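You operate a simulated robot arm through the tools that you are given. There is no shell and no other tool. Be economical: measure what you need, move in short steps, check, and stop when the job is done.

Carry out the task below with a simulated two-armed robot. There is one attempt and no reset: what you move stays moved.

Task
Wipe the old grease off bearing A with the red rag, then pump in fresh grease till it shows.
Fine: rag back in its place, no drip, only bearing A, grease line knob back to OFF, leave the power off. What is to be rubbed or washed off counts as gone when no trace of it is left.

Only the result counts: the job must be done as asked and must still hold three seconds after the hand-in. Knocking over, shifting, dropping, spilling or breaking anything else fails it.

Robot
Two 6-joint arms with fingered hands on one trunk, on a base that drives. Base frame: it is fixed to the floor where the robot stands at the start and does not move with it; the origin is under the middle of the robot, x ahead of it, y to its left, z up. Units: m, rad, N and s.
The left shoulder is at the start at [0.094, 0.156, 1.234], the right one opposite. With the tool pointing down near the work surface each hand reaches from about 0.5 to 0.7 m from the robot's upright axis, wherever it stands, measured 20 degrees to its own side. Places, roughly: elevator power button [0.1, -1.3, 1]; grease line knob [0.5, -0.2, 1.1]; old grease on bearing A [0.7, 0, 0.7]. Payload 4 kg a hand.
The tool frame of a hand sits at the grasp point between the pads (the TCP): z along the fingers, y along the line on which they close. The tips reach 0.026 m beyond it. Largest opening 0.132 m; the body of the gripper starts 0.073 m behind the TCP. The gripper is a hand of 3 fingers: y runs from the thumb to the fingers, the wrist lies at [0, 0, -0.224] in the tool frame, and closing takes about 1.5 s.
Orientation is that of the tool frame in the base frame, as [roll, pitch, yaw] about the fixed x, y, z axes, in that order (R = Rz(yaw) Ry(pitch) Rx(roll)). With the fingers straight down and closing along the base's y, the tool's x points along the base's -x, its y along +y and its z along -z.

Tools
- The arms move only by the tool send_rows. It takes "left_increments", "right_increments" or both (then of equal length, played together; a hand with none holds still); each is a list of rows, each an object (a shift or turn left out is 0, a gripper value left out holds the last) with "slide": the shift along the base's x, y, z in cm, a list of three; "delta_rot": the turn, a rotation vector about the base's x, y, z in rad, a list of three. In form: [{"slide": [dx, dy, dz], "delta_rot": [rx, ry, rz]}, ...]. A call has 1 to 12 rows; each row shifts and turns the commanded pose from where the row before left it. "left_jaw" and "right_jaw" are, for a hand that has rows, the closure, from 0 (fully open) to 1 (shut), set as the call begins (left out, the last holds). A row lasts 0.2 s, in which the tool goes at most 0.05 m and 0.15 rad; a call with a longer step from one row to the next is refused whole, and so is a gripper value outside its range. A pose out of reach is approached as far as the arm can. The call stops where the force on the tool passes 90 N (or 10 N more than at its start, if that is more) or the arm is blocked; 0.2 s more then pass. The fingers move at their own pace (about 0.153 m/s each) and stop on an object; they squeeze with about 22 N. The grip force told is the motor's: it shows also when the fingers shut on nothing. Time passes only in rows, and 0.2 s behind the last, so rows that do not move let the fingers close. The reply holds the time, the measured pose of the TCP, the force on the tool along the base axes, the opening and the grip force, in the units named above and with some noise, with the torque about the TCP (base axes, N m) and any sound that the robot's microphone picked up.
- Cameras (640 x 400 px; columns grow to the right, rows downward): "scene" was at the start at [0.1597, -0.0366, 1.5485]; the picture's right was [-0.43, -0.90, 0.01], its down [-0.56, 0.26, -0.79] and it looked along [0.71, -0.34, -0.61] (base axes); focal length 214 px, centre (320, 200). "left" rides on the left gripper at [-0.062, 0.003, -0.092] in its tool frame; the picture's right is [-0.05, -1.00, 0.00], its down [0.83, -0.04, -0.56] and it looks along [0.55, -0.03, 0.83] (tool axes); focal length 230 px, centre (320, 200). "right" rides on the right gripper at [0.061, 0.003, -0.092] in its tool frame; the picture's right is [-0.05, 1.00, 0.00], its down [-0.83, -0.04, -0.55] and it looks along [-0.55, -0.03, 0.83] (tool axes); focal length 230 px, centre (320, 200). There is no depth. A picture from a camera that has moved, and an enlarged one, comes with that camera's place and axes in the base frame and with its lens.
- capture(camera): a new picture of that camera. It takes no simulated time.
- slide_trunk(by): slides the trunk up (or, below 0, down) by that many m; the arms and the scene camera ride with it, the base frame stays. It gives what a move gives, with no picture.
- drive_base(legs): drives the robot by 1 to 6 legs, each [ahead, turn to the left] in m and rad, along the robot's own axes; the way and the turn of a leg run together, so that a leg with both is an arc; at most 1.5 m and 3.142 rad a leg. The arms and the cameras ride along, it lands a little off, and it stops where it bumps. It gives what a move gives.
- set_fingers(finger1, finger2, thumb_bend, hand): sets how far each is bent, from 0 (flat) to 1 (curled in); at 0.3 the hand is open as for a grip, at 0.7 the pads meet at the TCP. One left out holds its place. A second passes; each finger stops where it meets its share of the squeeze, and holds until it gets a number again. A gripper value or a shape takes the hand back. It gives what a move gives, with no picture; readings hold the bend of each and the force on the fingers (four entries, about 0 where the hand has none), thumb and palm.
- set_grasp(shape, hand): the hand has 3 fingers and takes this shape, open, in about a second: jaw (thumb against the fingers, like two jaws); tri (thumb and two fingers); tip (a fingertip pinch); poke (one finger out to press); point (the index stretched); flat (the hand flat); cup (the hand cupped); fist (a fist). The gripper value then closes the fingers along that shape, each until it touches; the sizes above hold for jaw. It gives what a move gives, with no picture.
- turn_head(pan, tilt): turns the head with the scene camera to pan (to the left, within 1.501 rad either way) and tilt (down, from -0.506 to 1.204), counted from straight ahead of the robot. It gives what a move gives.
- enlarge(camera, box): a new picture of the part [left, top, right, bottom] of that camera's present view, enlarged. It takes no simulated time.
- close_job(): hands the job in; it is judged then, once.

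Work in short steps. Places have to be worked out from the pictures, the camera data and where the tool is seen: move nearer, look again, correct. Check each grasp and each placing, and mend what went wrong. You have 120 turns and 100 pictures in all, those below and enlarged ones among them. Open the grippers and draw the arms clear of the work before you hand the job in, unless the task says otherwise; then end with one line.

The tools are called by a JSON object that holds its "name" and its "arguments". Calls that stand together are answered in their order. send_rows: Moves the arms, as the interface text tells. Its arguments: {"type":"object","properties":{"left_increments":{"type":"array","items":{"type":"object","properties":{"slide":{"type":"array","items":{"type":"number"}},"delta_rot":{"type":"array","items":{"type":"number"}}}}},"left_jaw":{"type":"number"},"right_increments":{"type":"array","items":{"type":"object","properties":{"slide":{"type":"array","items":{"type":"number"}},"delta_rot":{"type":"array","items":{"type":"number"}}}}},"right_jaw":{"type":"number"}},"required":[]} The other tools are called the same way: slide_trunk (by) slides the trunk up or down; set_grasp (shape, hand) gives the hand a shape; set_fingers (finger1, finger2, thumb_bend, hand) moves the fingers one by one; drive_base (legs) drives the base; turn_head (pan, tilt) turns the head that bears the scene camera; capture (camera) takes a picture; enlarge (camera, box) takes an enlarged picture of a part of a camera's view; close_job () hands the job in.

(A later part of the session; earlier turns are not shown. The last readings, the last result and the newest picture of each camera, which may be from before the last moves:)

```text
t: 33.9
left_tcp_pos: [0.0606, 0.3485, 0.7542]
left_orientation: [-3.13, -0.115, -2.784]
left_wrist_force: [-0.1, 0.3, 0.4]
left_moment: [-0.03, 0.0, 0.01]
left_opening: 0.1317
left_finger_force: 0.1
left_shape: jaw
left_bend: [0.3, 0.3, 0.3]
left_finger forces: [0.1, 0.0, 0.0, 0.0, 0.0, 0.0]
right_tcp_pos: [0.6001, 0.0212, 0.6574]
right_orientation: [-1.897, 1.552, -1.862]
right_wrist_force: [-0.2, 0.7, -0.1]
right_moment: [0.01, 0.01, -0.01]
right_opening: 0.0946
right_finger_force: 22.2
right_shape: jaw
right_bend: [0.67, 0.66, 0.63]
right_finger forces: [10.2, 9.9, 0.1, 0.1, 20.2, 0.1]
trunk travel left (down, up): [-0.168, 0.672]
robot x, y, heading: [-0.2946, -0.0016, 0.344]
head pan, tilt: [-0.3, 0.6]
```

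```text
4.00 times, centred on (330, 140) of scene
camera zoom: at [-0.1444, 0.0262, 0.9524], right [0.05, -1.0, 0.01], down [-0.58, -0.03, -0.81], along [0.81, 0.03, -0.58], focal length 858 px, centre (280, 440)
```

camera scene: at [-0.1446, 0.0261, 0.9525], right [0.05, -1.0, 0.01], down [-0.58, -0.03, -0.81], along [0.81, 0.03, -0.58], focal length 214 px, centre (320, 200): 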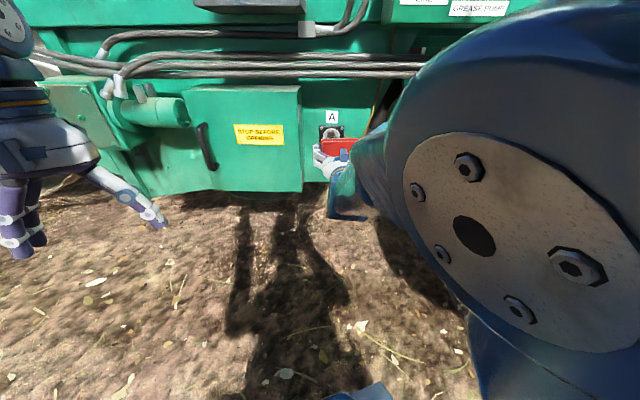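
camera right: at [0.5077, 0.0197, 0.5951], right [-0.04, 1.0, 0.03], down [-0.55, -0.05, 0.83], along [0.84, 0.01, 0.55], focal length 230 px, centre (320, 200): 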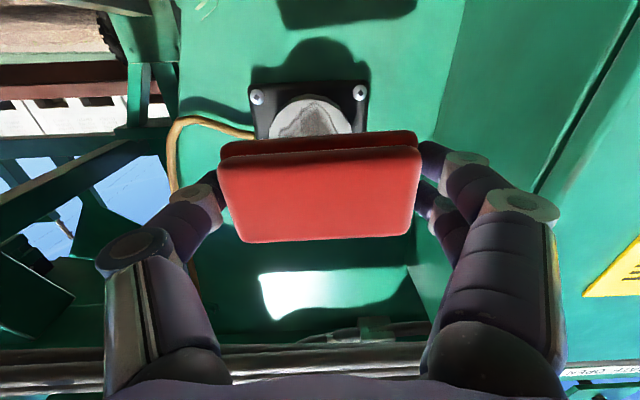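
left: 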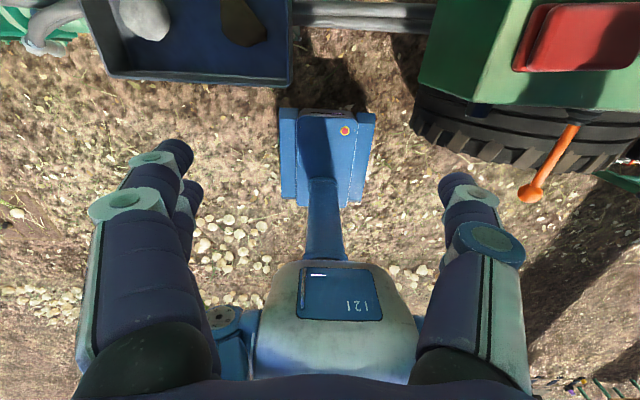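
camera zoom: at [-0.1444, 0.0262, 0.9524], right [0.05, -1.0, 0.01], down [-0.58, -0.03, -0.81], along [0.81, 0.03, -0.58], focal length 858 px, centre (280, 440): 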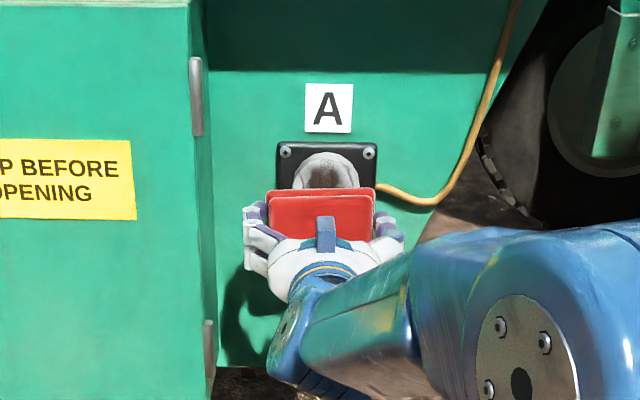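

Bearing centre appears at y≈0.014, z≈0.657, matching well. I'll shift slightly right and advance in small steps until the rag touches.

{"name": "send_rows", "arguments": {"right_increments": [{"slide": [1, -0.6, 0]}, {"slide": [1, 0, 0]}, {"slide": [1, 0, 0]}, {"slide": [0.5, 0, 0]}, {}]}}

{"name": "capture", "arguments": {"camera": "right"}}

```text
t: 35.0
left_tcp_pos: [0.0593, 0.3467, 0.7541]
left_orientation: [-3.131, -0.112, -2.785]
left_wrist_force: [-0.4, 0.1, 0.0]
left_moment: [-0.01, 0.0, 0.01]
left_opening: 0.1318
left_finger_force: 0.1
left_shape: jaw
left_bend: [0.3, 0.3, 0.3]
left_finger forces: [0.0, 0.1, 0.0, 0.0, 0.1, 0.0]
right_tcp_pos: [0.6351, 0.0152, 0.6585]
right_orientation: [-1.894, 1.553, -1.861]
right_wrist_force: [-0.3, -0.1, -0.1]
right_moment: [0.0, 0.01, 0.02]
right_opening: 0.0948
right_finger_force: 21.9
right_shape: jaw
right_bend: [0.67, 0.66, 0.63]
right_finger forces: [10.3, 9.9, 0.0, 0.1, 20.2, 0.0]
trunk travel left (down, up): [-0.168, 0.672]
robot x, y, heading: [-0.2938, -0.0009, 0.345]
head pan, tilt: [-0.3, 0.6]
```

```text
70 pictures are left
camera right: at [0.5429, 0.0131, 0.5961], right [-0.04, 1.0, 0.03], down [-0.55, -0.05, 0.83], along [0.84, 0.01, 0.55], focal length 230 px, centre (320, 200)
```

right: 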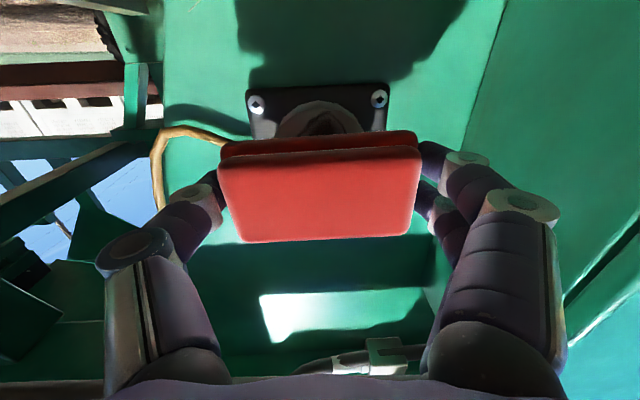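

No contact yet and well centred. I'll keep advancing in 3 mm steps and watch the force.

{"name": "send_rows", "arguments": {"right_increments": [{"slide": [0.4, 0, 0]}, {"slide": [0.3, 0, 0]}, {"slide": [0.3, 0, 0]}, {"slide": [0.3, 0, 0]}, {}]}}

```text
t: 36.2
left_tcp_pos: [0.0596, 0.3476, 0.7527]
left_orientation: [-3.131, -0.113, -2.785]
left_wrist_force: [0.0, -0.3, 0.6]
left_moment: [0.0, -0.03, 0.0]
left_opening: 0.1319
left_finger_force: 0.0
left_shape: jaw
left_bend: [0.3, 0.3, 0.3]
left_finger forces: [0.0, 0.0, 0.0, 0.1, 0.0, 0.0]
right_tcp_pos: [0.6483, 0.0165, 0.6586]
right_orientation: [-1.924, 1.554, -1.887]
right_wrist_force: [0.4, 0.1, -1.1]
right_moment: [0.01, 0.0, 0.0]
right_opening: 0.0944
right_finger_force: 22.3
right_shape: jaw
right_bend: [0.67, 0.66, 0.63]
right_finger forces: [10.2, 9.9, 0.1, 0.0, 20.2, 0.1]
trunk travel left (down, up): [-0.168, 0.672]
robot x, y, heading: [-0.2981, -0.0022, 0.346]
head pan, tilt: [-0.3, 0.6]
```

{"name": "send_rows", "arguments": {"right_increments": [{"slide": [0.3, 0, 0]}, {"slide": [0.3, 0, 0]}, {"slide": [0.3, 0, 0]}, {"slide": [0.3, 0, 0]}, {}]}}

{"name": "capture", "arguments": {"camera": "right"}}

```text
t: 37.5
left_tcp_pos: [0.0584, 0.3467, 0.7531]
left_orientation: [-3.132, -0.108, -2.784]
left_wrist_force: [-0.4, 0.0, 0.6]
left_moment: [0.0, 0.03, 0.02]
left_opening: 0.1319
left_finger_force: 0.1
left_shape: jaw
left_bend: [0.3, 0.3, 0.3]
left_finger forces: [0.0, 0.0, 0.1, 0.0, 0.0, 0.1]
right_tcp_pos: [0.6609, 0.0161, 0.6605]
right_orientation: [-1.897, 1.554, -1.861]
right_wrist_force: [-20.4, -0.9, -3.3]
right_moment: [0.09, 0.01, -0.51]
right_opening: 0.0944
right_finger_force: 21.4
right_shape: jaw
right_bend: [0.67, 0.66, 0.64]
right_finger forces: [10.1, 10.4, 0.1, 0.0, 21.5, 0.0]
trunk travel left (down, up): [-0.168, 0.672]
robot x, y, heading: [-0.2952, -0.0029, 0.343]
head pan, tilt: [-0.3, 0.6]
```

```text
69 pictures are left
camera right: at [0.5685, 0.0143, 0.5978], right [-0.04, 1.0, 0.03], down [-0.55, -0.05, 0.83], along [0.84, 0.01, 0.55], focal length 230 px, centre (320, 200)
```

right: 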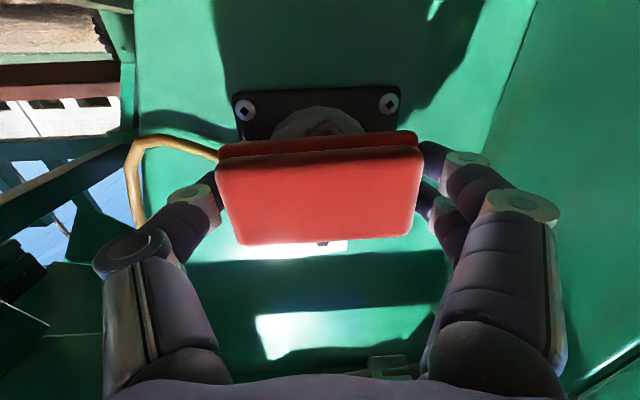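

The rag presses on the bearing with about 20 N. I'll wipe with up-down strokes plus small sideways ones.

{"name": "send_rows", "arguments": {"right_increments": [{"slide": [0, 0, 1]}, {"slide": [0, 0, 1]}, {"slide": [0, 0, 1]}, {"slide": [0, 0, -1.2]}, {"slide": [0, 0, -1.2]}, {"slide": [0, 0, -1.2]}, {"slide": [0, 0, -1.2]}, {"slide": [0, 0, -1.2]}, {"slide": [0, 0.6, 1]}, {"slide": [0, 0, 1]}, {"slide": [0, 0, 1]}]}}

{"name": "send_rows", "arguments": {"right_increments": [{"slide": [0, 0, 1]}, {"slide": [0, 0, 1]}, {"slide": [0, 0, 1]}, {"slide": [0, -0.6, -1.2]}, {"slide": [0, -0.6, -1.2]}, {"slide": [0, 0, -1.2]}, {"slide": [0, 0, -1.2]}, {"slide": [0, 0, -1.2]}, {"slide": [0, 0, 1]}, {"slide": [0, 0.6, 1]}, {"slide": [0, 0, 1]}]}}

{"name": "capture", "arguments": {"camera": "right"}}

```text
t: 39.9
left_tcp_pos: [0.0584, 0.3472, 0.7532]
left_orientation: [-3.131, -0.112, -2.785]
left_wrist_force: [0.1, -0.3, -1.1]
left_moment: [0.04, 0.02, -0.02]
left_opening: 0.1319
left_finger_force: 0.0
left_shape: jaw
left_bend: [0.3, 0.3, 0.3]
left_finger forces: [0.0, 0.0, 0.0, 0.1, 0.1, 0.0]
right_tcp_pos: [0.6623, 0.0221, 0.6598]
right_orientation: [-1.895, 1.552, -1.855]
right_wrist_force: [-20.4, 0.3, -5.7]
right_moment: [0.02, 0.08, -0.06]
right_opening: 0.0938
right_finger_force: 21.7
right_shape: jaw
right_bend: [0.68, 0.67, 0.64]
right_finger forces: [11.2, 10.8, 0.0, 0.1, 21.4, 0.0]
trunk travel left (down, up): [-0.168, 0.672]
robot x, y, heading: [-0.2977, -0.0009, 0.346]
head pan, tilt: [-0.3, 0.6]
```

```text
t: 42.2
left_tcp_pos: [0.0593, 0.3471, 0.7534]
left_orientation: [-3.131, -0.112, -2.784]
left_wrist_force: [-0.7, 0.6, 0.4]
left_moment: [0.01, 0.01, -0.01]
left_opening: 0.1321
left_finger_force: 0.1
left_shape: jaw
left_bend: [0.3, 0.3, 0.3]
left_finger forces: [0.2, 0.1, 0.0, 0.0, 0.0, 0.0]
right_tcp_pos: [0.6622, 0.0162, 0.6599]
right_orientation: [-1.862, 1.553, -1.826]
right_wrist_force: [-1.0, 1.2, 0.1]
right_moment: [-0.05, -0.03, -0.05]
right_opening: 0.094
right_finger_force: 22.0
right_shape: jaw
right_bend: [0.67, 0.66, 0.64]
right_finger forces: [10.9, 10.4, 0.0, 0.0, 21.3, 0.1]
trunk travel left (down, up): [-0.168, 0.672]
robot x, y, heading: [-0.2988, 0.0012, 0.344]
head pan, tilt: [-0.3, 0.6]
```

```text
68 pictures are left
camera right: at [0.5699, 0.0137, 0.5975], right [-0.04, 1.0, 0.04], down [-0.55, -0.05, 0.83], along [0.83, 0.01, 0.55], focal length 230 px, centre (320, 200)
```

right: 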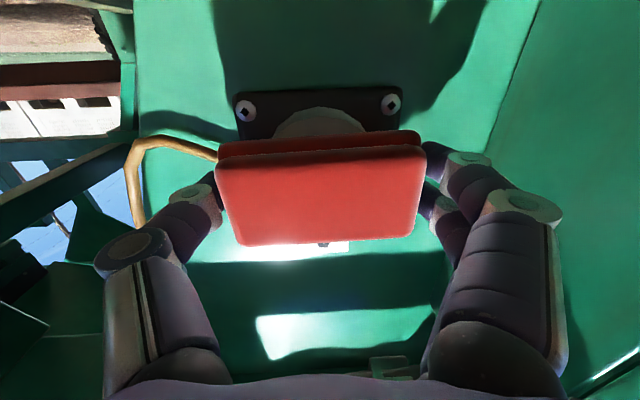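

The visible edge of the bearing looks cleaner and the contact force fell. I'll back off and lower the hand to look at the face.

{"name": "send_rows", "arguments": {"right_increments": [{"slide": [-4, 0, 0]}, {"slide": [-4, 0, 0]}, {"slide": [-4, 0, 2]}, {"slide": [-4, 0, 3]}, {"slide": [-4, 0, 2]}, {}]}}

{"name": "capture", "arguments": {"camera": "right"}}

{"name": "enlarge", "arguments": {"camera": "right", "box": [270, 0, 390, 80]}}

```text
t: 43.6
left_tcp_pos: [0.0595, 0.3472, 0.7527]
left_orientation: [-3.131, -0.11, -2.784]
left_wrist_force: [0.5, 0.0, -0.5]
left_moment: [-0.01, -0.02, 0.0]
left_opening: 0.1321
left_finger_force: 0.0
left_shape: jaw
left_bend: [0.3, 0.3, 0.3]
left_finger forces: [0.0, 0.0, 0.1, 0.1, 0.0, 0.0]
right_tcp_pos: [0.4598, 0.0153, 0.7277]
right_orientation: [-1.929, 1.553, -1.894]
right_wrist_force: [0.0, -0.1, -1.0]
right_moment: [0.03, 0.01, -0.02]
right_opening: 0.0941
right_finger_force: 21.9
right_shape: jaw
right_bend: [0.67, 0.66, 0.64]
right_finger forces: [10.5, 10.1, 0.1, 0.0, 20.8, 0.0]
trunk travel left (down, up): [-0.168, 0.672]
robot x, y, heading: [-0.2993, -0.0015, 0.347]
head pan, tilt: [-0.3, 0.6]
```

```text
67 pictures are left
camera right: at [0.367, 0.0141, 0.6652], right [-0.03, 1.0, 0.03], down [-0.55, -0.05, 0.83], along [0.84, 0.01, 0.55], focal length 230 px, centre (320, 200)
```

right: 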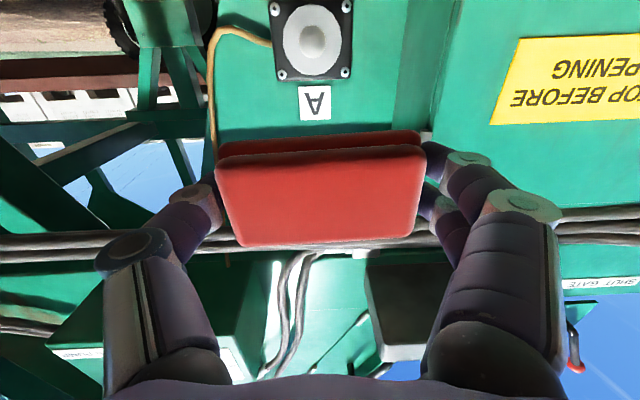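

```text
5.00 times, centred on (330, 40) of right
camera zoom: at [0.367, 0.0141, 0.6652], right [-0.03, 1.0, 0.03], down [-0.55, -0.05, 0.83], along [0.84, 0.01, 0.55], focal length 1150 px, centre (270, 1000)
```

zoom: 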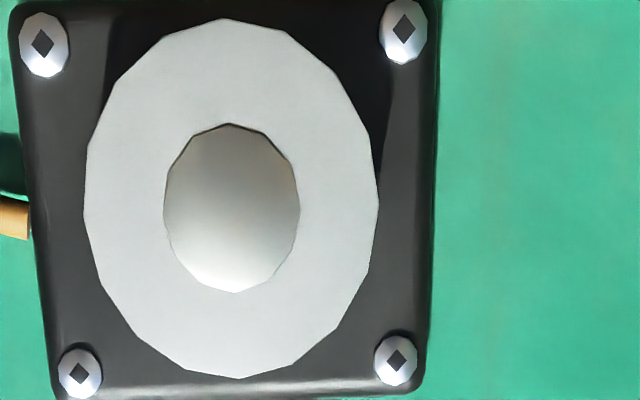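

Bearing A's face is fully clean. I'll retract, raise the trunk again, and bring the rag back to its place.

{"name": "send_rows", "arguments": {"right_increments": [{"slide": [-4, 0, 0]}, {"slide": [-4, -1, 0]}]}}

{"name": "slide_trunk", "arguments": {"by": 0.6}}

{"name": "send_rows", "arguments": {"right_increments": [{"slide": [-1, 0, 0], "delta_rot": [0, 0.14, 0]}, {"slide": [-1, 0, 0], "delta_rot": [0, 0.14, 0]}, {"slide": [-1, 0, 0], "delta_rot": [0, 0.14, 0]}, {"slide": [-1, 0, 0], "delta_rot": [0, 0.14, 0]}, {"slide": [-1, 0, 0], "delta_rot": [0, 0.14, 0]}, {"slide": [-1, 0, 0], "delta_rot": [0, 0.14, 0]}, {"slide": [-1, 0, 0], "delta_rot": [0, 0.14, 0]}, {"slide": [-1, 0, 0], "delta_rot": [0, 0.14, 0]}, {"slide": [-1, 0, 0], "delta_rot": [0, 0.14, 0]}, {"slide": [0, 0, 0], "delta_rot": [0, 0.14, 0]}, {"delta_rot": [0, 0.12, 0]}, {}]}}

{"name": "capture", "arguments": {"camera": "scene"}}

```text
t: 44.2
left_tcp_pos: [0.0599, 0.3478, 0.7529]
left_orientation: [-3.131, -0.113, -2.784]
left_wrist_force: [1.1, -0.4, 0.6]
left_moment: [0.0, -0.01, -0.01]
left_opening: 0.1318
left_finger_force: 0.1
left_shape: jaw
left_bend: [0.3, 0.3, 0.3]
left_finger forces: [0.0, 0.0, 0.0, 0.0, 0.0, 0.0]
right_tcp_pos: [0.3795, 0.0008, 0.7247]
right_orientation: [3.138, 1.554, -3.114]
right_wrist_force: [0.0, 0.0, -0.6]
right_moment: [-0.01, 0.01, 0.01]
right_opening: 0.0941
right_finger_force: 22.2
right_shape: jaw
right_bend: [0.67, 0.66, 0.64]
right_finger forces: [10.6, 10.2, 0.0, 0.0, 20.6, 0.1]
trunk travel left (down, up): [-0.168, 0.672]
robot x, y, heading: [-0.2985, -0.003, 0.346]
head pan, tilt: [-0.3, 0.6]
```

```text
refused: 0.6 is not a number from -0.4 to 0.4
```

```text
t: 46.9
left_tcp_pos: [0.0594, 0.348, 0.7544]
left_orientation: [-3.13, -0.112, -2.784]
left_wrist_force: [0.1, -1.3, -0.4]
left_moment: [-0.02, -0.01, 0.04]
left_opening: 0.1321
left_finger_force: 0.0
left_shape: jaw
left_bend: [0.3, 0.3, 0.3]
left_finger forces: [0.1, 0.0, 0.0, 0.1, 0.0, 0.0]
right_tcp_pos: [0.2249, -0.0898, 0.387]
right_orientation: [3.099, 0.294, -3.131]
right_wrist_force: [0.1, 0.1, -0.8]
right_moment: [-0.01, 0.01, 0.03]
right_opening: 0.0944
right_finger_force: 22.5
right_shape: jaw
right_bend: [0.67, 0.66, 0.64]
right_finger forces: [10.6, 10.1, 0.0, 0.1, 20.7, 0.1]
right hand out of reach, approached as far as the arm can: row 1, 2, 3, 4, 5, 6, 7, 8, 9, 10, 11
trunk travel left (down, up): [-0.168, 0.672]
robot x, y, heading: [-0.2982, -0.0022, 0.349]
head pan, tilt: [-0.3, 0.6]
```

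```text
65 pictures are left
camera scene: at [-0.1444, 0.0261, 0.9524], right [0.05, -1.0, 0.01], down [-0.58, -0.03, -0.81], along [0.81, 0.03, -0.58], focal length 214 px, centre (320, 200)
```

scene: 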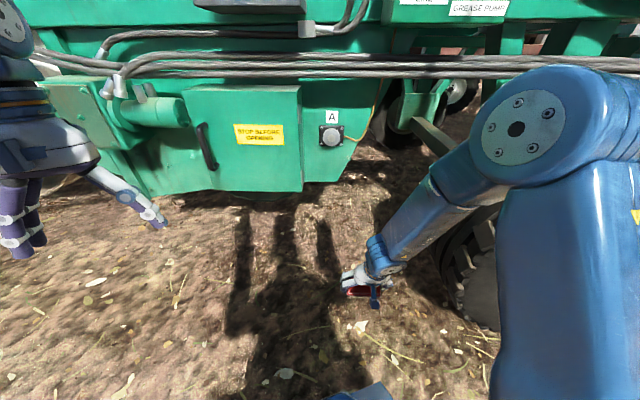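

The 0.6 m trunk move was refused (limit 0.4), so the arm merely reached low; nothing was touched. I'll raise the trunk in two halves.

{"name": "slide_trunk", "arguments": {"by": 0.3}}

{"name": "slide_trunk", "arguments": {"by": 0.3}}

{"name": "capture", "arguments": {"camera": "scene"}}

```text
t: 49.9
left_tcp_pos: [0.0625, 0.3476, 1.0465]
left_orientation: [-3.129, -0.129, -2.781]
left_wrist_force: [0.2, 1.8, 0.0]
left_moment: [0.03, 0.0, 0.0]
left_opening: 0.1319
left_finger_force: 0.1
left_shape: jaw
left_bend: [0.3, 0.3, 0.3]
left_finger forces: [0.1, 0.0, 0.0, 0.1, 0.1, 0.0]
right_tcp_pos: [0.2289, -0.0886, 0.6886]
right_orientation: [3.1, 0.297, -3.131]
right_wrist_force: [-0.1, 0.3, -0.7]
right_moment: [0.01, -0.02, 0.0]
right_opening: 0.0941
right_finger_force: 21.9
right_shape: jaw
right_bend: [0.67, 0.66, 0.64]
right_finger forces: [10.6, 10.1, 0.0, 0.0, 20.6, 0.0]
trunk travel left (down, up): [-0.468, 0.372]
robot x, y, heading: [-0.3008, -0.0032, 0.345]
head pan, tilt: [-0.3, 0.6]
```

```text
t: 52.9
left_tcp_pos: [0.0651, 0.35, 1.3415]
left_orientation: [-3.132, -0.145, -2.783]
left_wrist_force: [0.3, -0.8, 0.0]
left_moment: [0.01, 0.0, 0.0]
left_opening: 0.1321
left_finger_force: 0.0
left_shape: jaw
left_bend: [0.3, 0.3, 0.3]
left_finger forces: [0.0, 0.1, 0.1, 0.0, 0.0, 0.0]
right_tcp_pos: [0.2289, -0.0873, 0.9899]
right_orientation: [3.099, 0.295, -3.132]
right_wrist_force: [0.1, -0.5, -0.5]
right_moment: [-0.01, -0.02, 0.03]
right_opening: 0.0944
right_finger_force: 22.0
right_shape: jaw
right_bend: [0.67, 0.66, 0.64]
right_finger forces: [10.6, 10.2, 0.0, 0.0, 20.7, 0.0]
trunk travel left (down, up): [-0.768, 0.072]
robot x, y, heading: [-0.301, 0.001, 0.346]
head pan, tilt: [-0.3, 0.6]
```

```text
64 pictures are left
camera scene: at [-0.1336, 0.03, 1.5523], right [0.05, -1.0, 0.01], down [-0.58, -0.03, -0.81], along [0.81, 0.03, -0.58], focal length 214 px, centre (320, 200)
```

scene: 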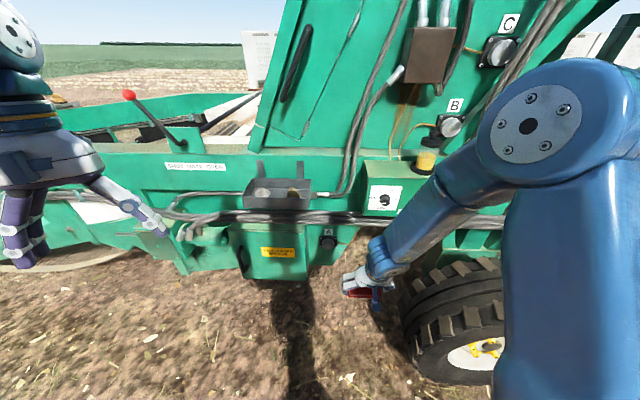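

Trunk is back up. I'll raise the hand in front of the robot, levelling the tool downward and yawing it to the robot's heading.

{"name": "send_rows", "arguments": {"right_increments": [{"slide": [0, 1, 3], "delta_rot": [0, 0.1, 0]}, {"slide": [0, 1, 4], "delta_rot": [0, 0.1, 0]}, {"slide": [0.5, 1, 4], "delta_rot": [0, 0.09, 0]}, {"slide": [0.5, 1, 4], "delta_rot": [0, 0, 0.12]}, {"slide": [0.5, 1, 4], "delta_rot": [0, 0, 0.12]}, {"slide": [0.5, 1, 4], "delta_rot": [0, 0, 0.12]}, {"slide": [0.5, 1, 4]}, {"slide": [0.5, 1, 4]}, {"slide": [0, 0, 3]}, {}]}}

{"name": "capture", "arguments": {"camera": "scene"}}

```text
t: 55.0
left_tcp_pos: [0.0646, 0.3488, 1.341]
left_orientation: [-3.13, -0.146, -2.784]
left_wrist_force: [-0.4, 0.2, 0.4]
left_moment: [-0.02, 0.05, -0.01]
left_opening: 0.1318
left_finger_force: 0.1
left_shape: jaw
left_bend: [0.3, 0.3, 0.3]
left_finger forces: [0.1, 0.0, 0.0, 0.0, 0.0, 0.0]
right_tcp_pos: [0.154, -0.0497, 1.077]
right_orientation: [3.05, 0.16, -2.823]
right_wrist_force: [-0.3, 0.3, -0.7]
right_moment: [-0.03, 0.02, -0.01]
right_opening: 0.0939
right_finger_force: 22.5
right_shape: jaw
right_bend: [0.67, 0.66, 0.64]
right_finger forces: [10.6, 10.1, 0.0, 0.1, 20.7, 0.1]
right hand out of reach, approached as far as the arm can: row 1, 2, 3, 4, 5, 6
trunk travel left (down, up): [-0.768, 0.072]
robot x, y, heading: [-0.2994, -0.0027, 0.348]
head pan, tilt: [-0.3, 0.6]
```

```text
63 pictures are left
camera scene: at [-0.1333, 0.0303, 1.5523], right [0.05, -1.0, 0.01], down [-0.58, -0.03, -0.81], along [0.81, 0.03, -0.58], focal length 214 px, centre (320, 200)
```

scene: 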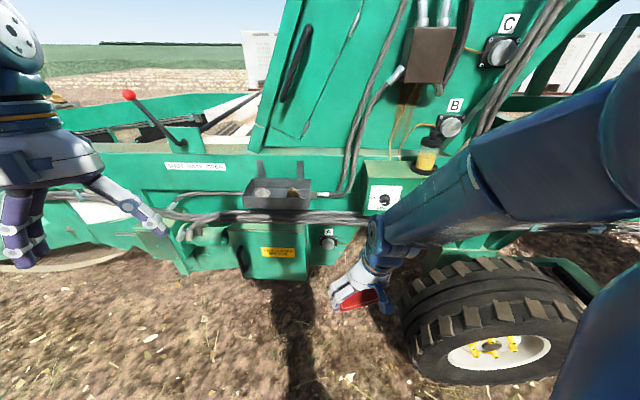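

The arm may still be catching up. I'll wait a few rows and re-read.

{"name": "send_rows", "arguments": {"right_increments": [{}, {}, {}]}}

```text
t: 55.9
left_tcp_pos: [0.064, 0.3492, 1.3425]
left_orientation: [-3.131, -0.147, -2.783]
left_wrist_force: [-0.1, 0.8, -0.6]
left_moment: [0.04, 0.0, 0.02]
left_opening: 0.132
left_finger_force: 0.0
left_shape: jaw
left_bend: [0.3, 0.3, 0.3]
left_finger forces: [0.1, 0.1, 0.1, 0.1, 0.1, 0.1]
right_tcp_pos: [0.1535, -0.0492, 1.0774]
right_orientation: [3.049, 0.163, -2.822]
right_wrist_force: [-0.1, -0.3, -0.9]
right_moment: [0.04, 0.0, -0.01]
right_opening: 0.0942
right_finger_force: 22.7
right_shape: jaw
right_bend: [0.67, 0.66, 0.64]
right_finger forces: [10.6, 10.0, 0.1, 0.0, 20.7, 0.0]
trunk travel left (down, up): [-0.768, 0.072]
robot x, y, heading: [-0.2995, -0.0045, 0.345]
head pan, tilt: [-0.3, 0.6]
```

Settled. I'll now raise from this pose in fresh steps, going up and forward.

{"name": "send_rows", "arguments": {"right_increments": [{"slide": [3, 0, 3]}, {"slide": [3, 0, 3]}, {"slide": [2, 0.5, 4]}, {"slide": [1, 0.5, 4]}, {"slide": [1, 0, 4]}, {"slide": [1, 0, 4]}, {"slide": [0, 0, 4]}, {}]}}

```text
t: 57.6
left_tcp_pos: [0.0637, 0.3483, 1.3404]
left_orientation: [-3.132, -0.147, -2.784]
left_wrist_force: [-0.1, 0.4, -0.6]
left_moment: [-0.02, 0.01, 0.02]
left_opening: 0.1321
left_finger_force: 0.1
left_shape: jaw
left_bend: [0.3, 0.3, 0.3]
left_finger forces: [0.0, 0.0, 0.0, 0.0, 0.0, 0.1]
right_tcp_pos: [0.2721, -0.0339, 1.3263]
right_orientation: [3.049, 0.143, -2.821]
right_wrist_force: [0.9, 0.2, -0.7]
right_moment: [0.0, -0.01, -0.03]
right_opening: 0.0944
right_finger_force: 21.9
right_shape: jaw
right_bend: [0.67, 0.66, 0.64]
right_finger forces: [10.5, 10.1, 0.1, 0.0, 20.6, 0.1]
right hand out of reach, approached as far as the arm can: row 5
trunk travel left (down, up): [-0.768, 0.072]
robot x, y, heading: [-0.297, -0.0007, 0.346]
head pan, tilt: [-0.3, 0.6]
```

The hand is up at z 1.33. I'll turn the base back to face the machine and drive forward 0.27 m.

{"name": "drive_base", "arguments": {"legs": [[0, -0.346], [0.27, 0]]}}

{"name": "capture", "arguments": {"camera": "right"}}

{"name": "capture", "arguments": {"camera": "scene"}}

```text
t: 60.7
left_tcp_pos: [0.4338, 0.2071, 1.3584]
left_orientation: [-3.131, -0.119, -3.126]
left_wrist_force: [0.1, 0.0, 0.8]
left_moment: [0.01, 0.01, 0.02]
left_opening: 0.1318
left_finger_force: 0.1
left_shape: jaw
left_bend: [0.3, 0.3, 0.3]
left_finger forces: [0.1, 0.0, 0.0, 0.0, 0.0, 0.0]
right_tcp_pos: [0.4967, -0.2221, 1.3298]
right_orientation: [3.05, 0.143, 3.118]
right_wrist_force: [-0.3, 0.0, -0.7]
right_moment: [0.02, 0.0, -0.04]
right_opening: 0.0942
right_finger_force: 22.1
right_shape: jaw
right_bend: [0.67, 0.66, 0.64]
right_finger forces: [10.5, 10.0, 0.0, 0.0, 20.6, 0.1]
trunk travel left (down, up): [-0.768, 0.072]
robot x, y, heading: [-0.0242, -0.0017, 0.002]
head pan, tilt: [-0.3, 0.6]
```

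```text
62 pictures are left
camera right: at [0.4232, -0.2259, 1.41], right [0.06, 0.99, 0.1], down [0.74, -0.11, 0.66], along [0.67, 0.03, -0.74], focal length 230 px, centre (320, 200)
```

right: 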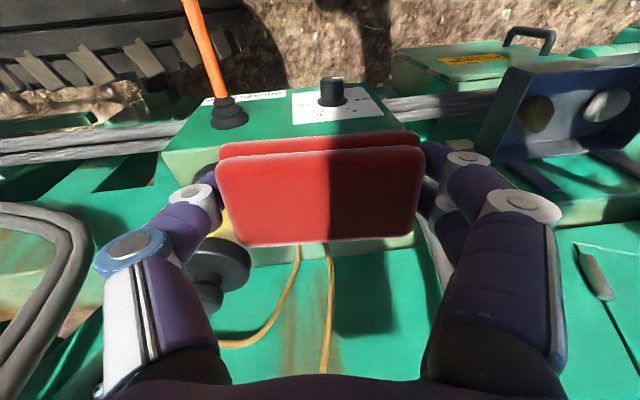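

```text
61 pictures are left
camera scene: at [0.1364, -0.0277, 1.5528], right [-0.29, -0.96, 0.01], down [-0.55, 0.16, -0.82], along [0.78, -0.24, -0.58], focal length 214 px, centre (320, 200)
```

scene: 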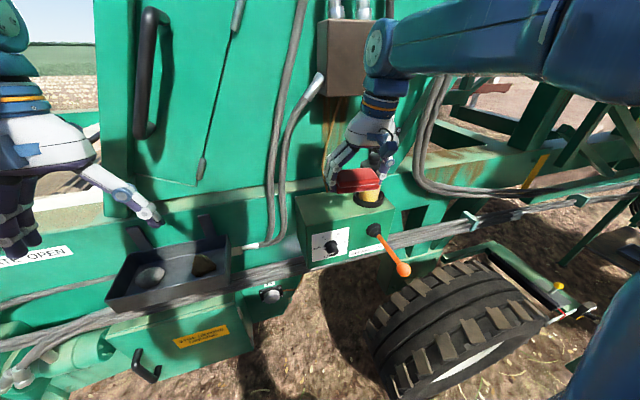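

I'll straighten the tool to the pick orientation, shift to the rag's y first, then forward over its place.

{"name": "send_rows", "arguments": {"right_increments": [{"slide": [0, 1.8, 0], "delta_rot": [-0.044, 0.06, 0.032]}, {"slide": [0, 1.6, 0], "delta_rot": [-0.044, 0.06, 0.031]}, {"slide": [3.5, 0, 0]}, {"slide": [3.5, 0, -1]}, {"slide": [3.3, 0, -2]}, {}, {}]}}

{"name": "capture", "arguments": {"camera": "right"}}

```text
t: 62.1
left_tcp_pos: [0.406, 0.2058, 1.3133]
left_orientation: [-3.133, -0.263, -3.125]
left_wrist_force: [-0.7, 0.3, -0.1]
left_moment: [-0.02, -0.03, -0.01]
left_opening: 0.1318
left_finger_force: 0.1
left_shape: jaw
left_bend: [0.3, 0.3, 0.3]
left_finger forces: [0.0, 0.1, 0.0, 0.1, 0.0, 0.0]
right_tcp_pos: [0.557, -0.1912, 1.3197]
right_orientation: [3.135, 0.057, -3.095]
right_wrist_force: [0.3, 0.2, -1.1]
right_moment: [-0.01, -0.02, 0.0]
right_opening: 0.0943
right_finger_force: 21.7
right_shape: jaw
right_bend: [0.67, 0.66, 0.64]
right_finger forces: [10.5, 10.2, 0.0, 0.0, 20.7, 0.1]
trunk travel left (down, up): [-0.768, 0.072]
robot x, y, heading: [-0.0275, -0.0017, 0.005]
head pan, tilt: [-0.3, 0.6]
stopped in row 7 (right hand): the arm was blocked; the commanded pose is now the measured one
```

```text
60 pictures are left
camera right: at [0.4914, -0.1917, 1.4065], right [0.0, 1.0, 0.01], down [0.8, -0.01, 0.6], along [0.6, 0.0, -0.8], focal length 230 px, centre (320, 200)
```

right: 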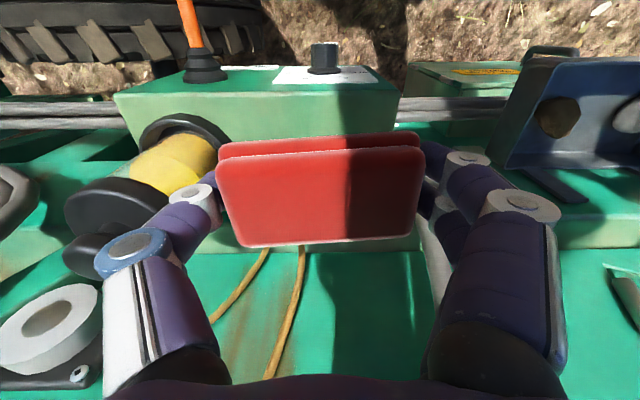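

The arm paused short; I'll continue with smaller steps from the measured pose.

{"name": "send_rows", "arguments": {"right_increments": [{"slide": [1, 0.3, -1], "delta_rot": [0, 0.033, 0]}, {"slide": [1, 0, -1]}, {"slide": [1, 0, -1]}, {"slide": [1.2, 0, -1]}, {"slide": [0, 0, -2]}, {}]}}

{"name": "capture", "arguments": {"camera": "right"}}

```text
t: 62.8
left_tcp_pos: [0.3886, 0.2066, 1.2933]
left_orientation: [-3.132, -0.33, -3.126]
left_wrist_force: [0.1, -0.1, 0.9]
left_moment: [0.0, -0.03, 0.0]
left_opening: 0.1321
left_finger_force: 0.0
left_shape: jaw
left_bend: [0.3, 0.3, 0.3]
left_finger forces: [0.0, 0.1, 0.0, 0.0, 0.0, 0.0]
right_tcp_pos: [0.5601, -0.1882, 1.309]
right_orientation: [3.137, 0.043, -3.095]
right_wrist_force: [-0.1, 0.5, -0.2]
right_moment: [0.0, 0.0, 0.02]
right_opening: 0.0942
right_finger_force: 21.8
right_shape: jaw
right_bend: [0.67, 0.66, 0.64]
right_finger forces: [10.6, 10.1, 0.1, 0.1, 20.6, 0.1]
trunk travel left (down, up): [-0.768, 0.072]
robot x, y, heading: [-0.0245, -0.0015, 0.004]
head pan, tilt: [-0.3, 0.6]
stopped in row 3 (right hand): the arm was blocked; the commanded pose is now the measured one
```

```text
59 pictures are left
camera right: at [0.4931, -0.1885, 1.3964], right [0.01, 1.0, 0.01], down [0.81, -0.01, 0.59], along [0.59, 0.0, -0.81], focal length 230 px, centre (320, 200)
```

right: 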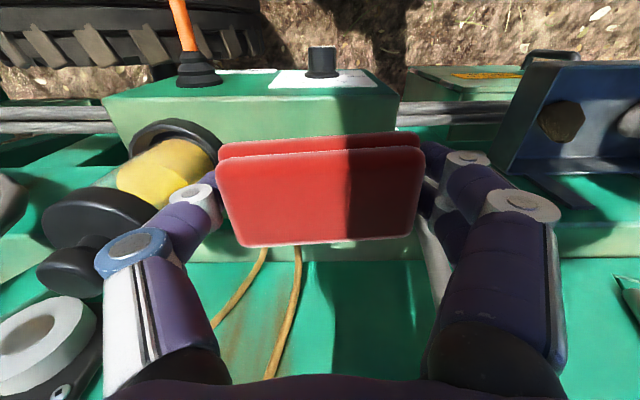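

The left arm gets pushed each time, so the arms touch near the elbows. I'll move the left arm farther left and slightly lower, away from the right arm.

{"name": "send_rows", "arguments": {"left_increments": [{"slide": [0, 3, -1]}, {"slide": [0, 3, -1]}, {"slide": [0, 3, -1]}, {"slide": [0, 3, -1]}, {"slide": [0, 3, -1]}, {}, {}]}}

{"name": "turn_head", "arguments": {"pan": 0.3, "tilt": 0.1}}

{"name": "capture", "arguments": {"camera": "scene"}}

```text
t: 64.4
left_tcp_pos: [0.3995, 0.3557, 1.2606]
left_orientation: [-3.133, -0.271, -3.129]
left_wrist_force: [0.2, 0.4, -0.5]
left_moment: [-0.02, 0.04, 0.03]
left_opening: 0.1322
left_finger_force: 0.1
left_shape: jaw
left_bend: [0.3, 0.3, 0.3]
left_finger forces: [0.0, 0.0, 0.0, 0.0, 0.0, 0.0]
left hand out of reach, approached as far as the arm can: row 1
right_tcp_pos: [0.5629, -0.1894, 1.3055]
right_orientation: [3.136, 0.039, -3.093]
right_wrist_force: [0.4, -0.2, -0.4]
right_moment: [-0.02, -0.01, 0.01]
right_opening: 0.0942
right_finger_force: 21.9
right_shape: jaw
right_bend: [0.67, 0.66, 0.64]
right_finger forces: [10.6, 10.1, 0.0, 0.0, 20.7, 0.0]
trunk travel left (down, up): [-0.768, 0.072]
robot x, y, heading: [-0.0278, -0.0013, -0.0]
head pan, tilt: [-0.3, 0.6]
```

```text
t: 65.4
left_tcp_pos: [0.3983, 0.3554, 1.2611]
left_orientation: [-3.134, -0.271, -3.13]
left_wrist_force: [0.0, -0.4, -0.4]
left_moment: [-0.04, 0.01, 0.01]
left_opening: 0.1321
left_finger_force: 0.1
left_shape: jaw
left_bend: [0.3, 0.3, 0.3]
left_finger forces: [0.1, 0.0, 0.1, 0.0, 0.0, 0.0]
right_tcp_pos: [0.5625, -0.1892, 1.3065]
right_orientation: [3.137, 0.039, -3.094]
right_wrist_force: [0.9, -0.5, -0.2]
right_moment: [-0.02, -0.01, 0.0]
right_opening: 0.0941
right_finger_force: 21.9
right_shape: jaw
right_bend: [0.67, 0.66, 0.64]
right_finger forces: [10.6, 10.1, 0.0, 0.0, 20.6, 0.1]
trunk travel left (down, up): [-0.768, 0.072]
robot x, y, heading: [-0.0247, 0.0002, 0.003]
head pan, tilt: [0.3, 0.099]
```

```text
58 pictures are left
camera scene: at [0.1442, 0.0242, 1.5984], right [0.3, -0.95, -0.01], down [-0.11, -0.03, -0.99], along [0.95, 0.3, -0.12], focal length 214 px, centre (320, 200)
```

scene: 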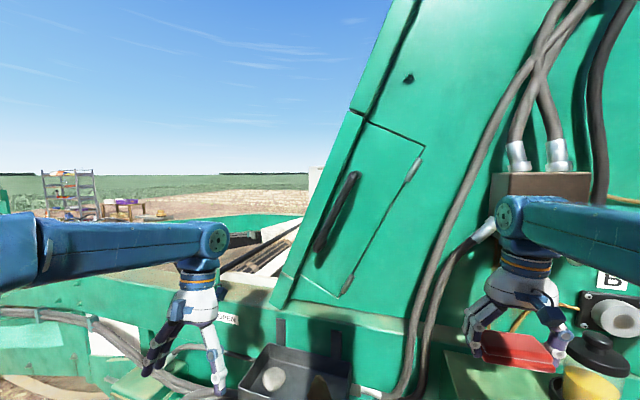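

The right wrist sits close to the hose end and brown cabinet. I'll enlarge to judge the gap.

{"name": "enlarge", "arguments": {"camera": "scene", "box": [420, 130, 640, 390]}}

```text
1.54 times, centred on (530, 260) of scene
camera zoom: at [0.1442, 0.0242, 1.5984], right [0.3, -0.95, -0.01], down [-0.11, -0.03, -0.99], along [0.95, 0.3, -0.12], focal length 330 px, centre (-3, 108)
```

zoom: 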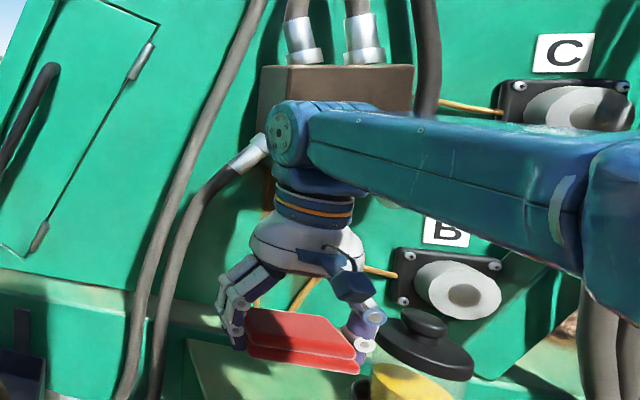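

The cabinet's bottom front edge triangulates to about (0.637, -0.25, 1.464), so the wrist was touching it, not the left arm. I'll descend first at x≈0.555, then go forward low under the cabinet.

{"name": "send_rows", "arguments": {"right_increments": [{"slide": [-0.7, 0.1, -1]}, {"slide": [0, 0, -1.5]}, {"slide": [0, 0, -1.5]}, {"slide": [0, 0, -1.5]}, {"slide": [1, 0, 0], "delta_rot": [0, 0.015, 0]}, {"slide": [1, 0, 0]}, {"slide": [1, 0, 0]}, {}]}}

{"name": "capture", "arguments": {"camera": "right"}}

```text
t: 67.2
left_tcp_pos: [0.3989, 0.3545, 1.2606]
left_orientation: [-3.132, -0.272, -3.13]
left_wrist_force: [0.2, -0.2, 0.1]
left_moment: [-0.01, 0.0, 0.01]
left_opening: 0.132
left_finger_force: 0.1
left_shape: jaw
left_bend: [0.3, 0.3, 0.3]
left_finger forces: [0.1, 0.0, 0.0, 0.1, 0.0, 0.0]
right_tcp_pos: [0.5847, -0.1867, 1.2518]
right_orientation: [3.137, 0.025, -3.095]
right_wrist_force: [0.1, -0.4, -1.0]
right_moment: [0.0, -0.03, 0.04]
right_opening: 0.0944
right_finger_force: 22.0
right_shape: jaw
right_bend: [0.67, 0.66, 0.64]
right_finger forces: [10.6, 10.0, 0.0, 0.1, 20.6, 0.0]
trunk travel left (down, up): [-0.768, 0.072]
robot x, y, heading: [-0.0241, 0.0011, 0.002]
head pan, tilt: [0.3, 0.099]
```

```text
56 pictures are left
camera right: at [0.5212, -0.1883, 1.3406], right [0.01, 1.0, 0.01], down [0.82, -0.01, 0.57], along [0.57, 0.0, -0.82], focal length 230 px, centre (320, 200)
```

right: 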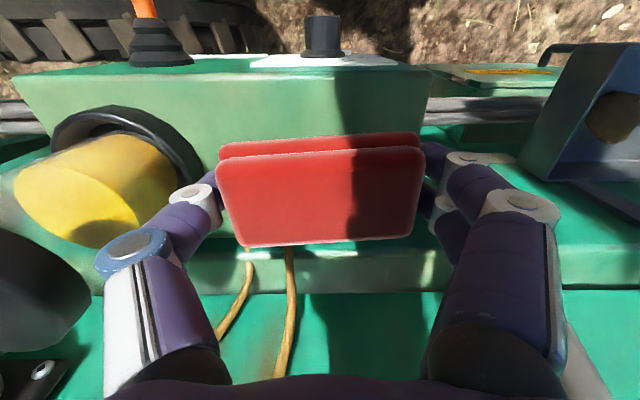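

Clear now. Final alignment to (0.599, -0.188), then down to the pick height.

{"name": "send_rows", "arguments": {"right_increments": [{"slide": [0.7, 0, -0.5]}, {"slide": [0.7, 0, -1]}, {"slide": [0, 0, -1]}, {"slide": [0, 0, -1]}, {"slide": [0, 0, -0.6]}, {}]}}

{"name": "capture", "arguments": {"camera": "right"}}

```text
t: 68.0
left_tcp_pos: [0.3769, 0.3556, 1.2379]
left_orientation: [-3.132, -0.346, -3.13]
left_wrist_force: [-0.9, 0.5, 0.2]
left_moment: [-0.01, -0.01, 0.0]
left_opening: 0.1319
left_finger_force: 0.1
left_shape: jaw
left_bend: [0.3, 0.3, 0.3]
left_finger forces: [0.0, 0.0, 0.1, 0.0, 0.1, 0.1]
right_tcp_pos: [0.5744, -0.1875, 1.2406]
right_orientation: [3.138, 0.04, -3.098]
right_wrist_force: [0.2, -0.1, 0.1]
right_moment: [-0.01, -0.04, -0.02]
right_opening: 0.0943
right_finger_force: 21.8
right_shape: jaw
right_bend: [0.67, 0.66, 0.64]
right_finger forces: [10.5, 10.0, 0.0, 0.0, 20.7, 0.1]
trunk travel left (down, up): [-0.768, 0.072]
robot x, y, heading: [-0.0285, -0.0002, 0.003]
head pan, tilt: [0.3, 0.099]
stopped in row 3 (right hand): the arm was blocked; the commanded pose is now the measured one
```

```text
55 pictures are left
camera right: at [0.5098, -0.1876, 1.3288], right [0.01, 1.0, 0.01], down [0.81, -0.01, 0.59], along [0.59, 0.0, -0.81], focal length 230 px, centre (320, 200)
```

right: 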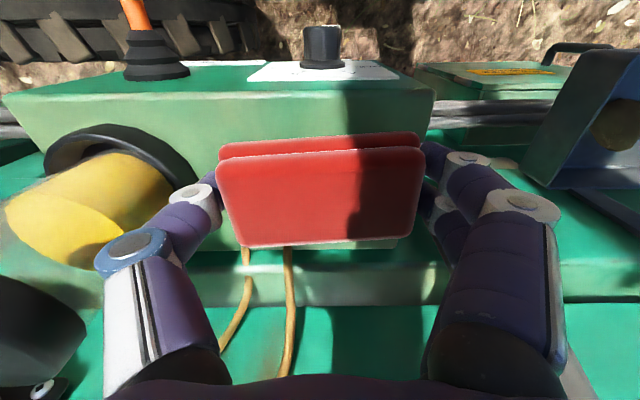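

Blocked again just short. I'll look at the whole right arm from the head to find what it touches.

{"name": "turn_head", "arguments": {"pan": -0.4, "tilt": 0.15}}

{"name": "capture", "arguments": {"camera": "scene"}}

{"name": "enlarge", "arguments": {"camera": "scene", "box": [220, 80, 420, 280]}}

```text
t: 69.1
left_tcp_pos: [0.3788, 0.3558, 1.2399]
left_orientation: [-3.134, -0.342, -3.131]
left_wrist_force: [-0.1, 0.1, 0.4]
left_moment: [0.0, 0.0, -0.02]
left_opening: 0.1317
left_finger_force: 0.0
left_shape: jaw
left_bend: [0.3, 0.3, 0.3]
left_finger forces: [0.1, 0.1, 0.1, 0.0, 0.1, 0.1]
right_tcp_pos: [0.578, -0.1885, 1.2387]
right_orientation: [3.136, 0.039, -3.095]
right_wrist_force: [-0.1, -0.6, -0.9]
right_moment: [0.0, 0.01, 0.02]
right_opening: 0.0943
right_finger_force: 22.4
right_shape: jaw
right_bend: [0.67, 0.66, 0.64]
right_finger forces: [10.5, 10.0, 0.1, 0.0, 20.6, 0.0]
trunk travel left (down, up): [-0.768, 0.072]
robot x, y, heading: [-0.0253, -0.002, 0.003]
head pan, tilt: [-0.4, 0.15]
```

```text
54 pictures are left
camera scene: at [0.143, -0.0386, 1.5936], right [-0.38, -0.92, 0.01], down [-0.16, 0.06, -0.99], along [0.91, -0.38, -0.17], focal length 214 px, centre (320, 200)
```

scene: 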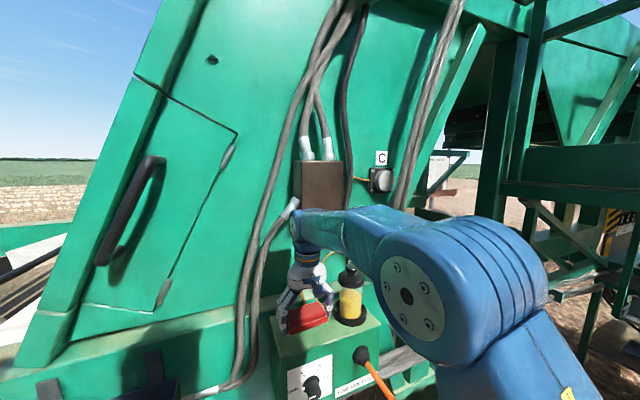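

```text
2.00 times, centred on (320, 180) of scene
camera zoom: at [0.143, -0.0386, 1.5936], right [-0.38, -0.92, 0.01], down [-0.16, 0.06, -0.99], along [0.91, -0.38, -0.17], focal length 429 px, centre (320, 240)
```

zoom: 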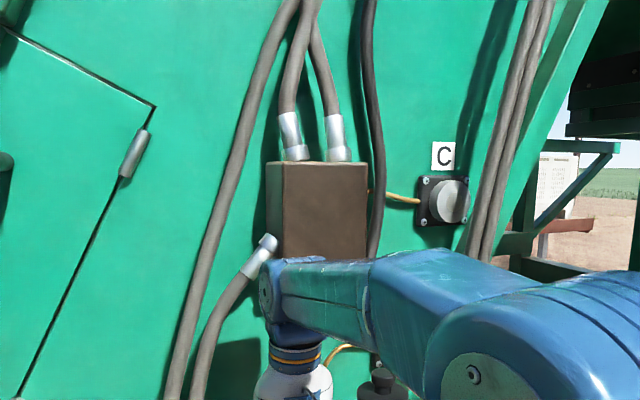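

The wrist housing is right at the cabinet/hose. The first time it fitted with the base 2.5 cm farther forward, so I'll draw back a little and restore the base to that spot.

{"name": "send_rows", "arguments": {"right_increments": [{"slide": [-1.5, 0, 0]}, {"slide": [-1.5, 0, 0]}, {}]}}

{"name": "drive_base", "arguments": {"legs": [[0.026, 0]]}}

{"name": "send_rows", "arguments": {"right_increments": [{"delta_rot": [0, 0.015, 0]}, {"slide": [0, 0, 0]}, {}]}}

```text
t: 69.9
left_tcp_pos: [0.3796, 0.3555, 1.2396]
left_orientation: [-3.135, -0.343, -3.13]
left_wrist_force: [0.5, 0.2, 0.1]
left_moment: [0.02, 0.0, -0.01]
left_opening: 0.1323
left_finger_force: 0.1
left_shape: jaw
left_bend: [0.3, 0.3, 0.3]
left_finger forces: [0.1, 0.0, 0.0, 0.0, 0.1, 0.1]
right_tcp_pos: [0.5455, -0.1893, 1.2388]
right_orientation: [3.136, 0.041, -3.097]
right_wrist_force: [0.4, -0.6, -0.4]
right_moment: [0.02, 0.05, 0.03]
right_opening: 0.0947
right_finger_force: 22.3
right_shape: jaw
right_bend: [0.67, 0.66, 0.64]
right_finger forces: [10.5, 10.0, 0.0, 0.0, 20.7, 0.0]
trunk travel left (down, up): [-0.768, 0.072]
robot x, y, heading: [-0.0278, -0.0043, 0.003]
head pan, tilt: [-0.4, 0.15]
```

```text
t: 70.7
left_tcp_pos: [0.3998, 0.3555, 1.2424]
left_orientation: [-3.135, -0.333, -3.13]
left_wrist_force: [-0.9, 0.2, 0.4]
left_moment: [-0.03, -0.04, 0.03]
left_opening: 0.1321
left_finger_force: 0.0
left_shape: jaw
left_bend: [0.3, 0.3, 0.3]
left_finger forces: [0.0, 0.1, 0.1, 0.0, 0.0, 0.0]
right_tcp_pos: [0.5652, -0.1884, 1.2426]
right_orientation: [3.137, 0.046, -3.096]
right_wrist_force: [0.0, 0.0, -0.6]
right_moment: [0.0, -0.02, 0.01]
right_opening: 0.094
right_finger_force: 22.0
right_shape: jaw
right_bend: [0.67, 0.66, 0.64]
right_finger forces: [10.5, 10.0, 0.0, 0.0, 20.6, 0.0]
trunk travel left (down, up): [-0.768, 0.072]
robot x, y, heading: [0.0005, -0.0012, 0.007]
head pan, tilt: [-0.4, 0.15]
```

```text
t: 71.5
left_tcp_pos: [0.3852, 0.3547, 1.2192]
left_orientation: [-3.136, -0.411, -3.133]
left_wrist_force: [-0.3, 0.0, 0.2]
left_moment: [-0.04, -0.04, 0.01]
left_opening: 0.1322
left_finger_force: 0.1
left_shape: jaw
left_bend: [0.3, 0.3, 0.3]
left_finger forces: [0.1, 0.0, 0.1, 0.0, 0.1, 0.0]
right_tcp_pos: [0.5509, -0.188, 1.2493]
right_orientation: [3.138, 0.043, -3.096]
right_wrist_force: [-1.1, 0.0, -0.8]
right_moment: [-0.04, 0.01, 0.0]
right_opening: 0.0941
right_finger_force: 22.0
right_shape: jaw
right_bend: [0.67, 0.66, 0.64]
right_finger forces: [10.5, 10.0, 0.0, 0.1, 20.5, 0.1]
trunk travel left (down, up): [-0.768, 0.072]
robot x, y, heading: [-0.0017, -0.0032, 0.005]
head pan, tilt: [-0.4, 0.15]
```

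Restored base position. I'll try forward again slowly at z≈1.25.

{"name": "send_rows", "arguments": {"right_increments": [{"slide": [1, 0, 0], "delta_rot": [0, 0.02, 0]}, {"slide": [1, 0, 0]}, {"slide": [1, 0, 0]}, {"slide": [1, 0, 0]}, {}]}}

```text
t: 72.7
left_tcp_pos: [0.3842, 0.3556, 1.2216]
left_orientation: [-3.135, -0.412, -3.131]
left_wrist_force: [-0.1, 0.1, 0.1]
left_moment: [0.01, -0.01, 0.0]
left_opening: 0.1317
left_finger_force: 0.1
left_shape: jaw
left_bend: [0.3, 0.3, 0.3]
left_finger forces: [0.0, 0.0, 0.0, 0.1, 0.1, 0.0]
right_tcp_pos: [0.5904, -0.1892, 1.2488]
right_orientation: [3.137, 0.025, -3.099]
right_wrist_force: [-0.2, 1.1, -1.3]
right_moment: [0.0, 0.01, 0.0]
right_opening: 0.0943
right_finger_force: 22.7
right_shape: jaw
right_bend: [0.67, 0.66, 0.64]
right_finger forces: [10.5, 10.0, 0.0, 0.1, 20.5, 0.0]
trunk travel left (down, up): [-0.768, 0.072]
robot x, y, heading: [-0.0023, -0.0036, 0.004]
head pan, tilt: [-0.4, 0.15]
```

It works from here. Final 9 mm forward, then down to pick height.

{"name": "send_rows", "arguments": {"right_increments": [{"slide": [0.45, 0.1, -0.8]}, {"slide": [0.45, 0, -0.8]}, {"slide": [0, 0, -0.8]}, {"slide": [0, 0, -0.8]}, {"slide": [0, 0, -0.8]}, {}]}}

{"name": "capture", "arguments": {"camera": "right"}}

```text
t: 74.1
left_tcp_pos: [0.3847, 0.3552, 1.221]
left_orientation: [-3.133, -0.413, -3.133]
left_wrist_force: [-0.2, 0.6, 0.1]
left_moment: [-0.02, -0.03, -0.01]
left_opening: 0.132
left_finger_force: 0.2
left_shape: jaw
left_bend: [0.3, 0.3, 0.3]
left_finger forces: [0.1, 0.0, 0.1, 0.0, 0.1, 0.0]
right_tcp_pos: [0.6002, -0.1884, 1.2097]
right_orientation: [3.138, 0.026, -3.099]
right_wrist_force: [0.5, -0.8, -0.5]
right_moment: [0.0, -0.02, -0.03]
right_opening: 0.0941
right_finger_force: 21.7
right_shape: jaw
right_bend: [0.67, 0.66, 0.64]
right_finger forces: [10.4, 10.0, 0.0, 0.1, 20.4, 0.0]
trunk travel left (down, up): [-0.768, 0.072]
robot x, y, heading: [0.0019, 0.0011, 0.006]
head pan, tilt: [-0.4, 0.15]
```

```text
52 pictures are left
camera right: at [0.5366, -0.1882, 1.2987], right [0.01, 1.0, 0.01], down [0.82, -0.01, 0.57], along [0.57, 0.0, -0.82], focal length 230 px, centre (320, 200)
```

right: 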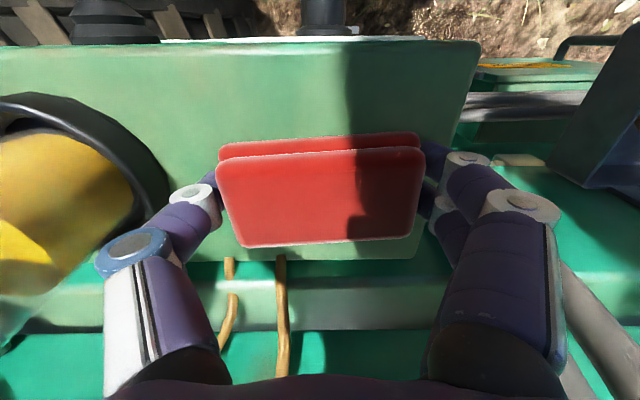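

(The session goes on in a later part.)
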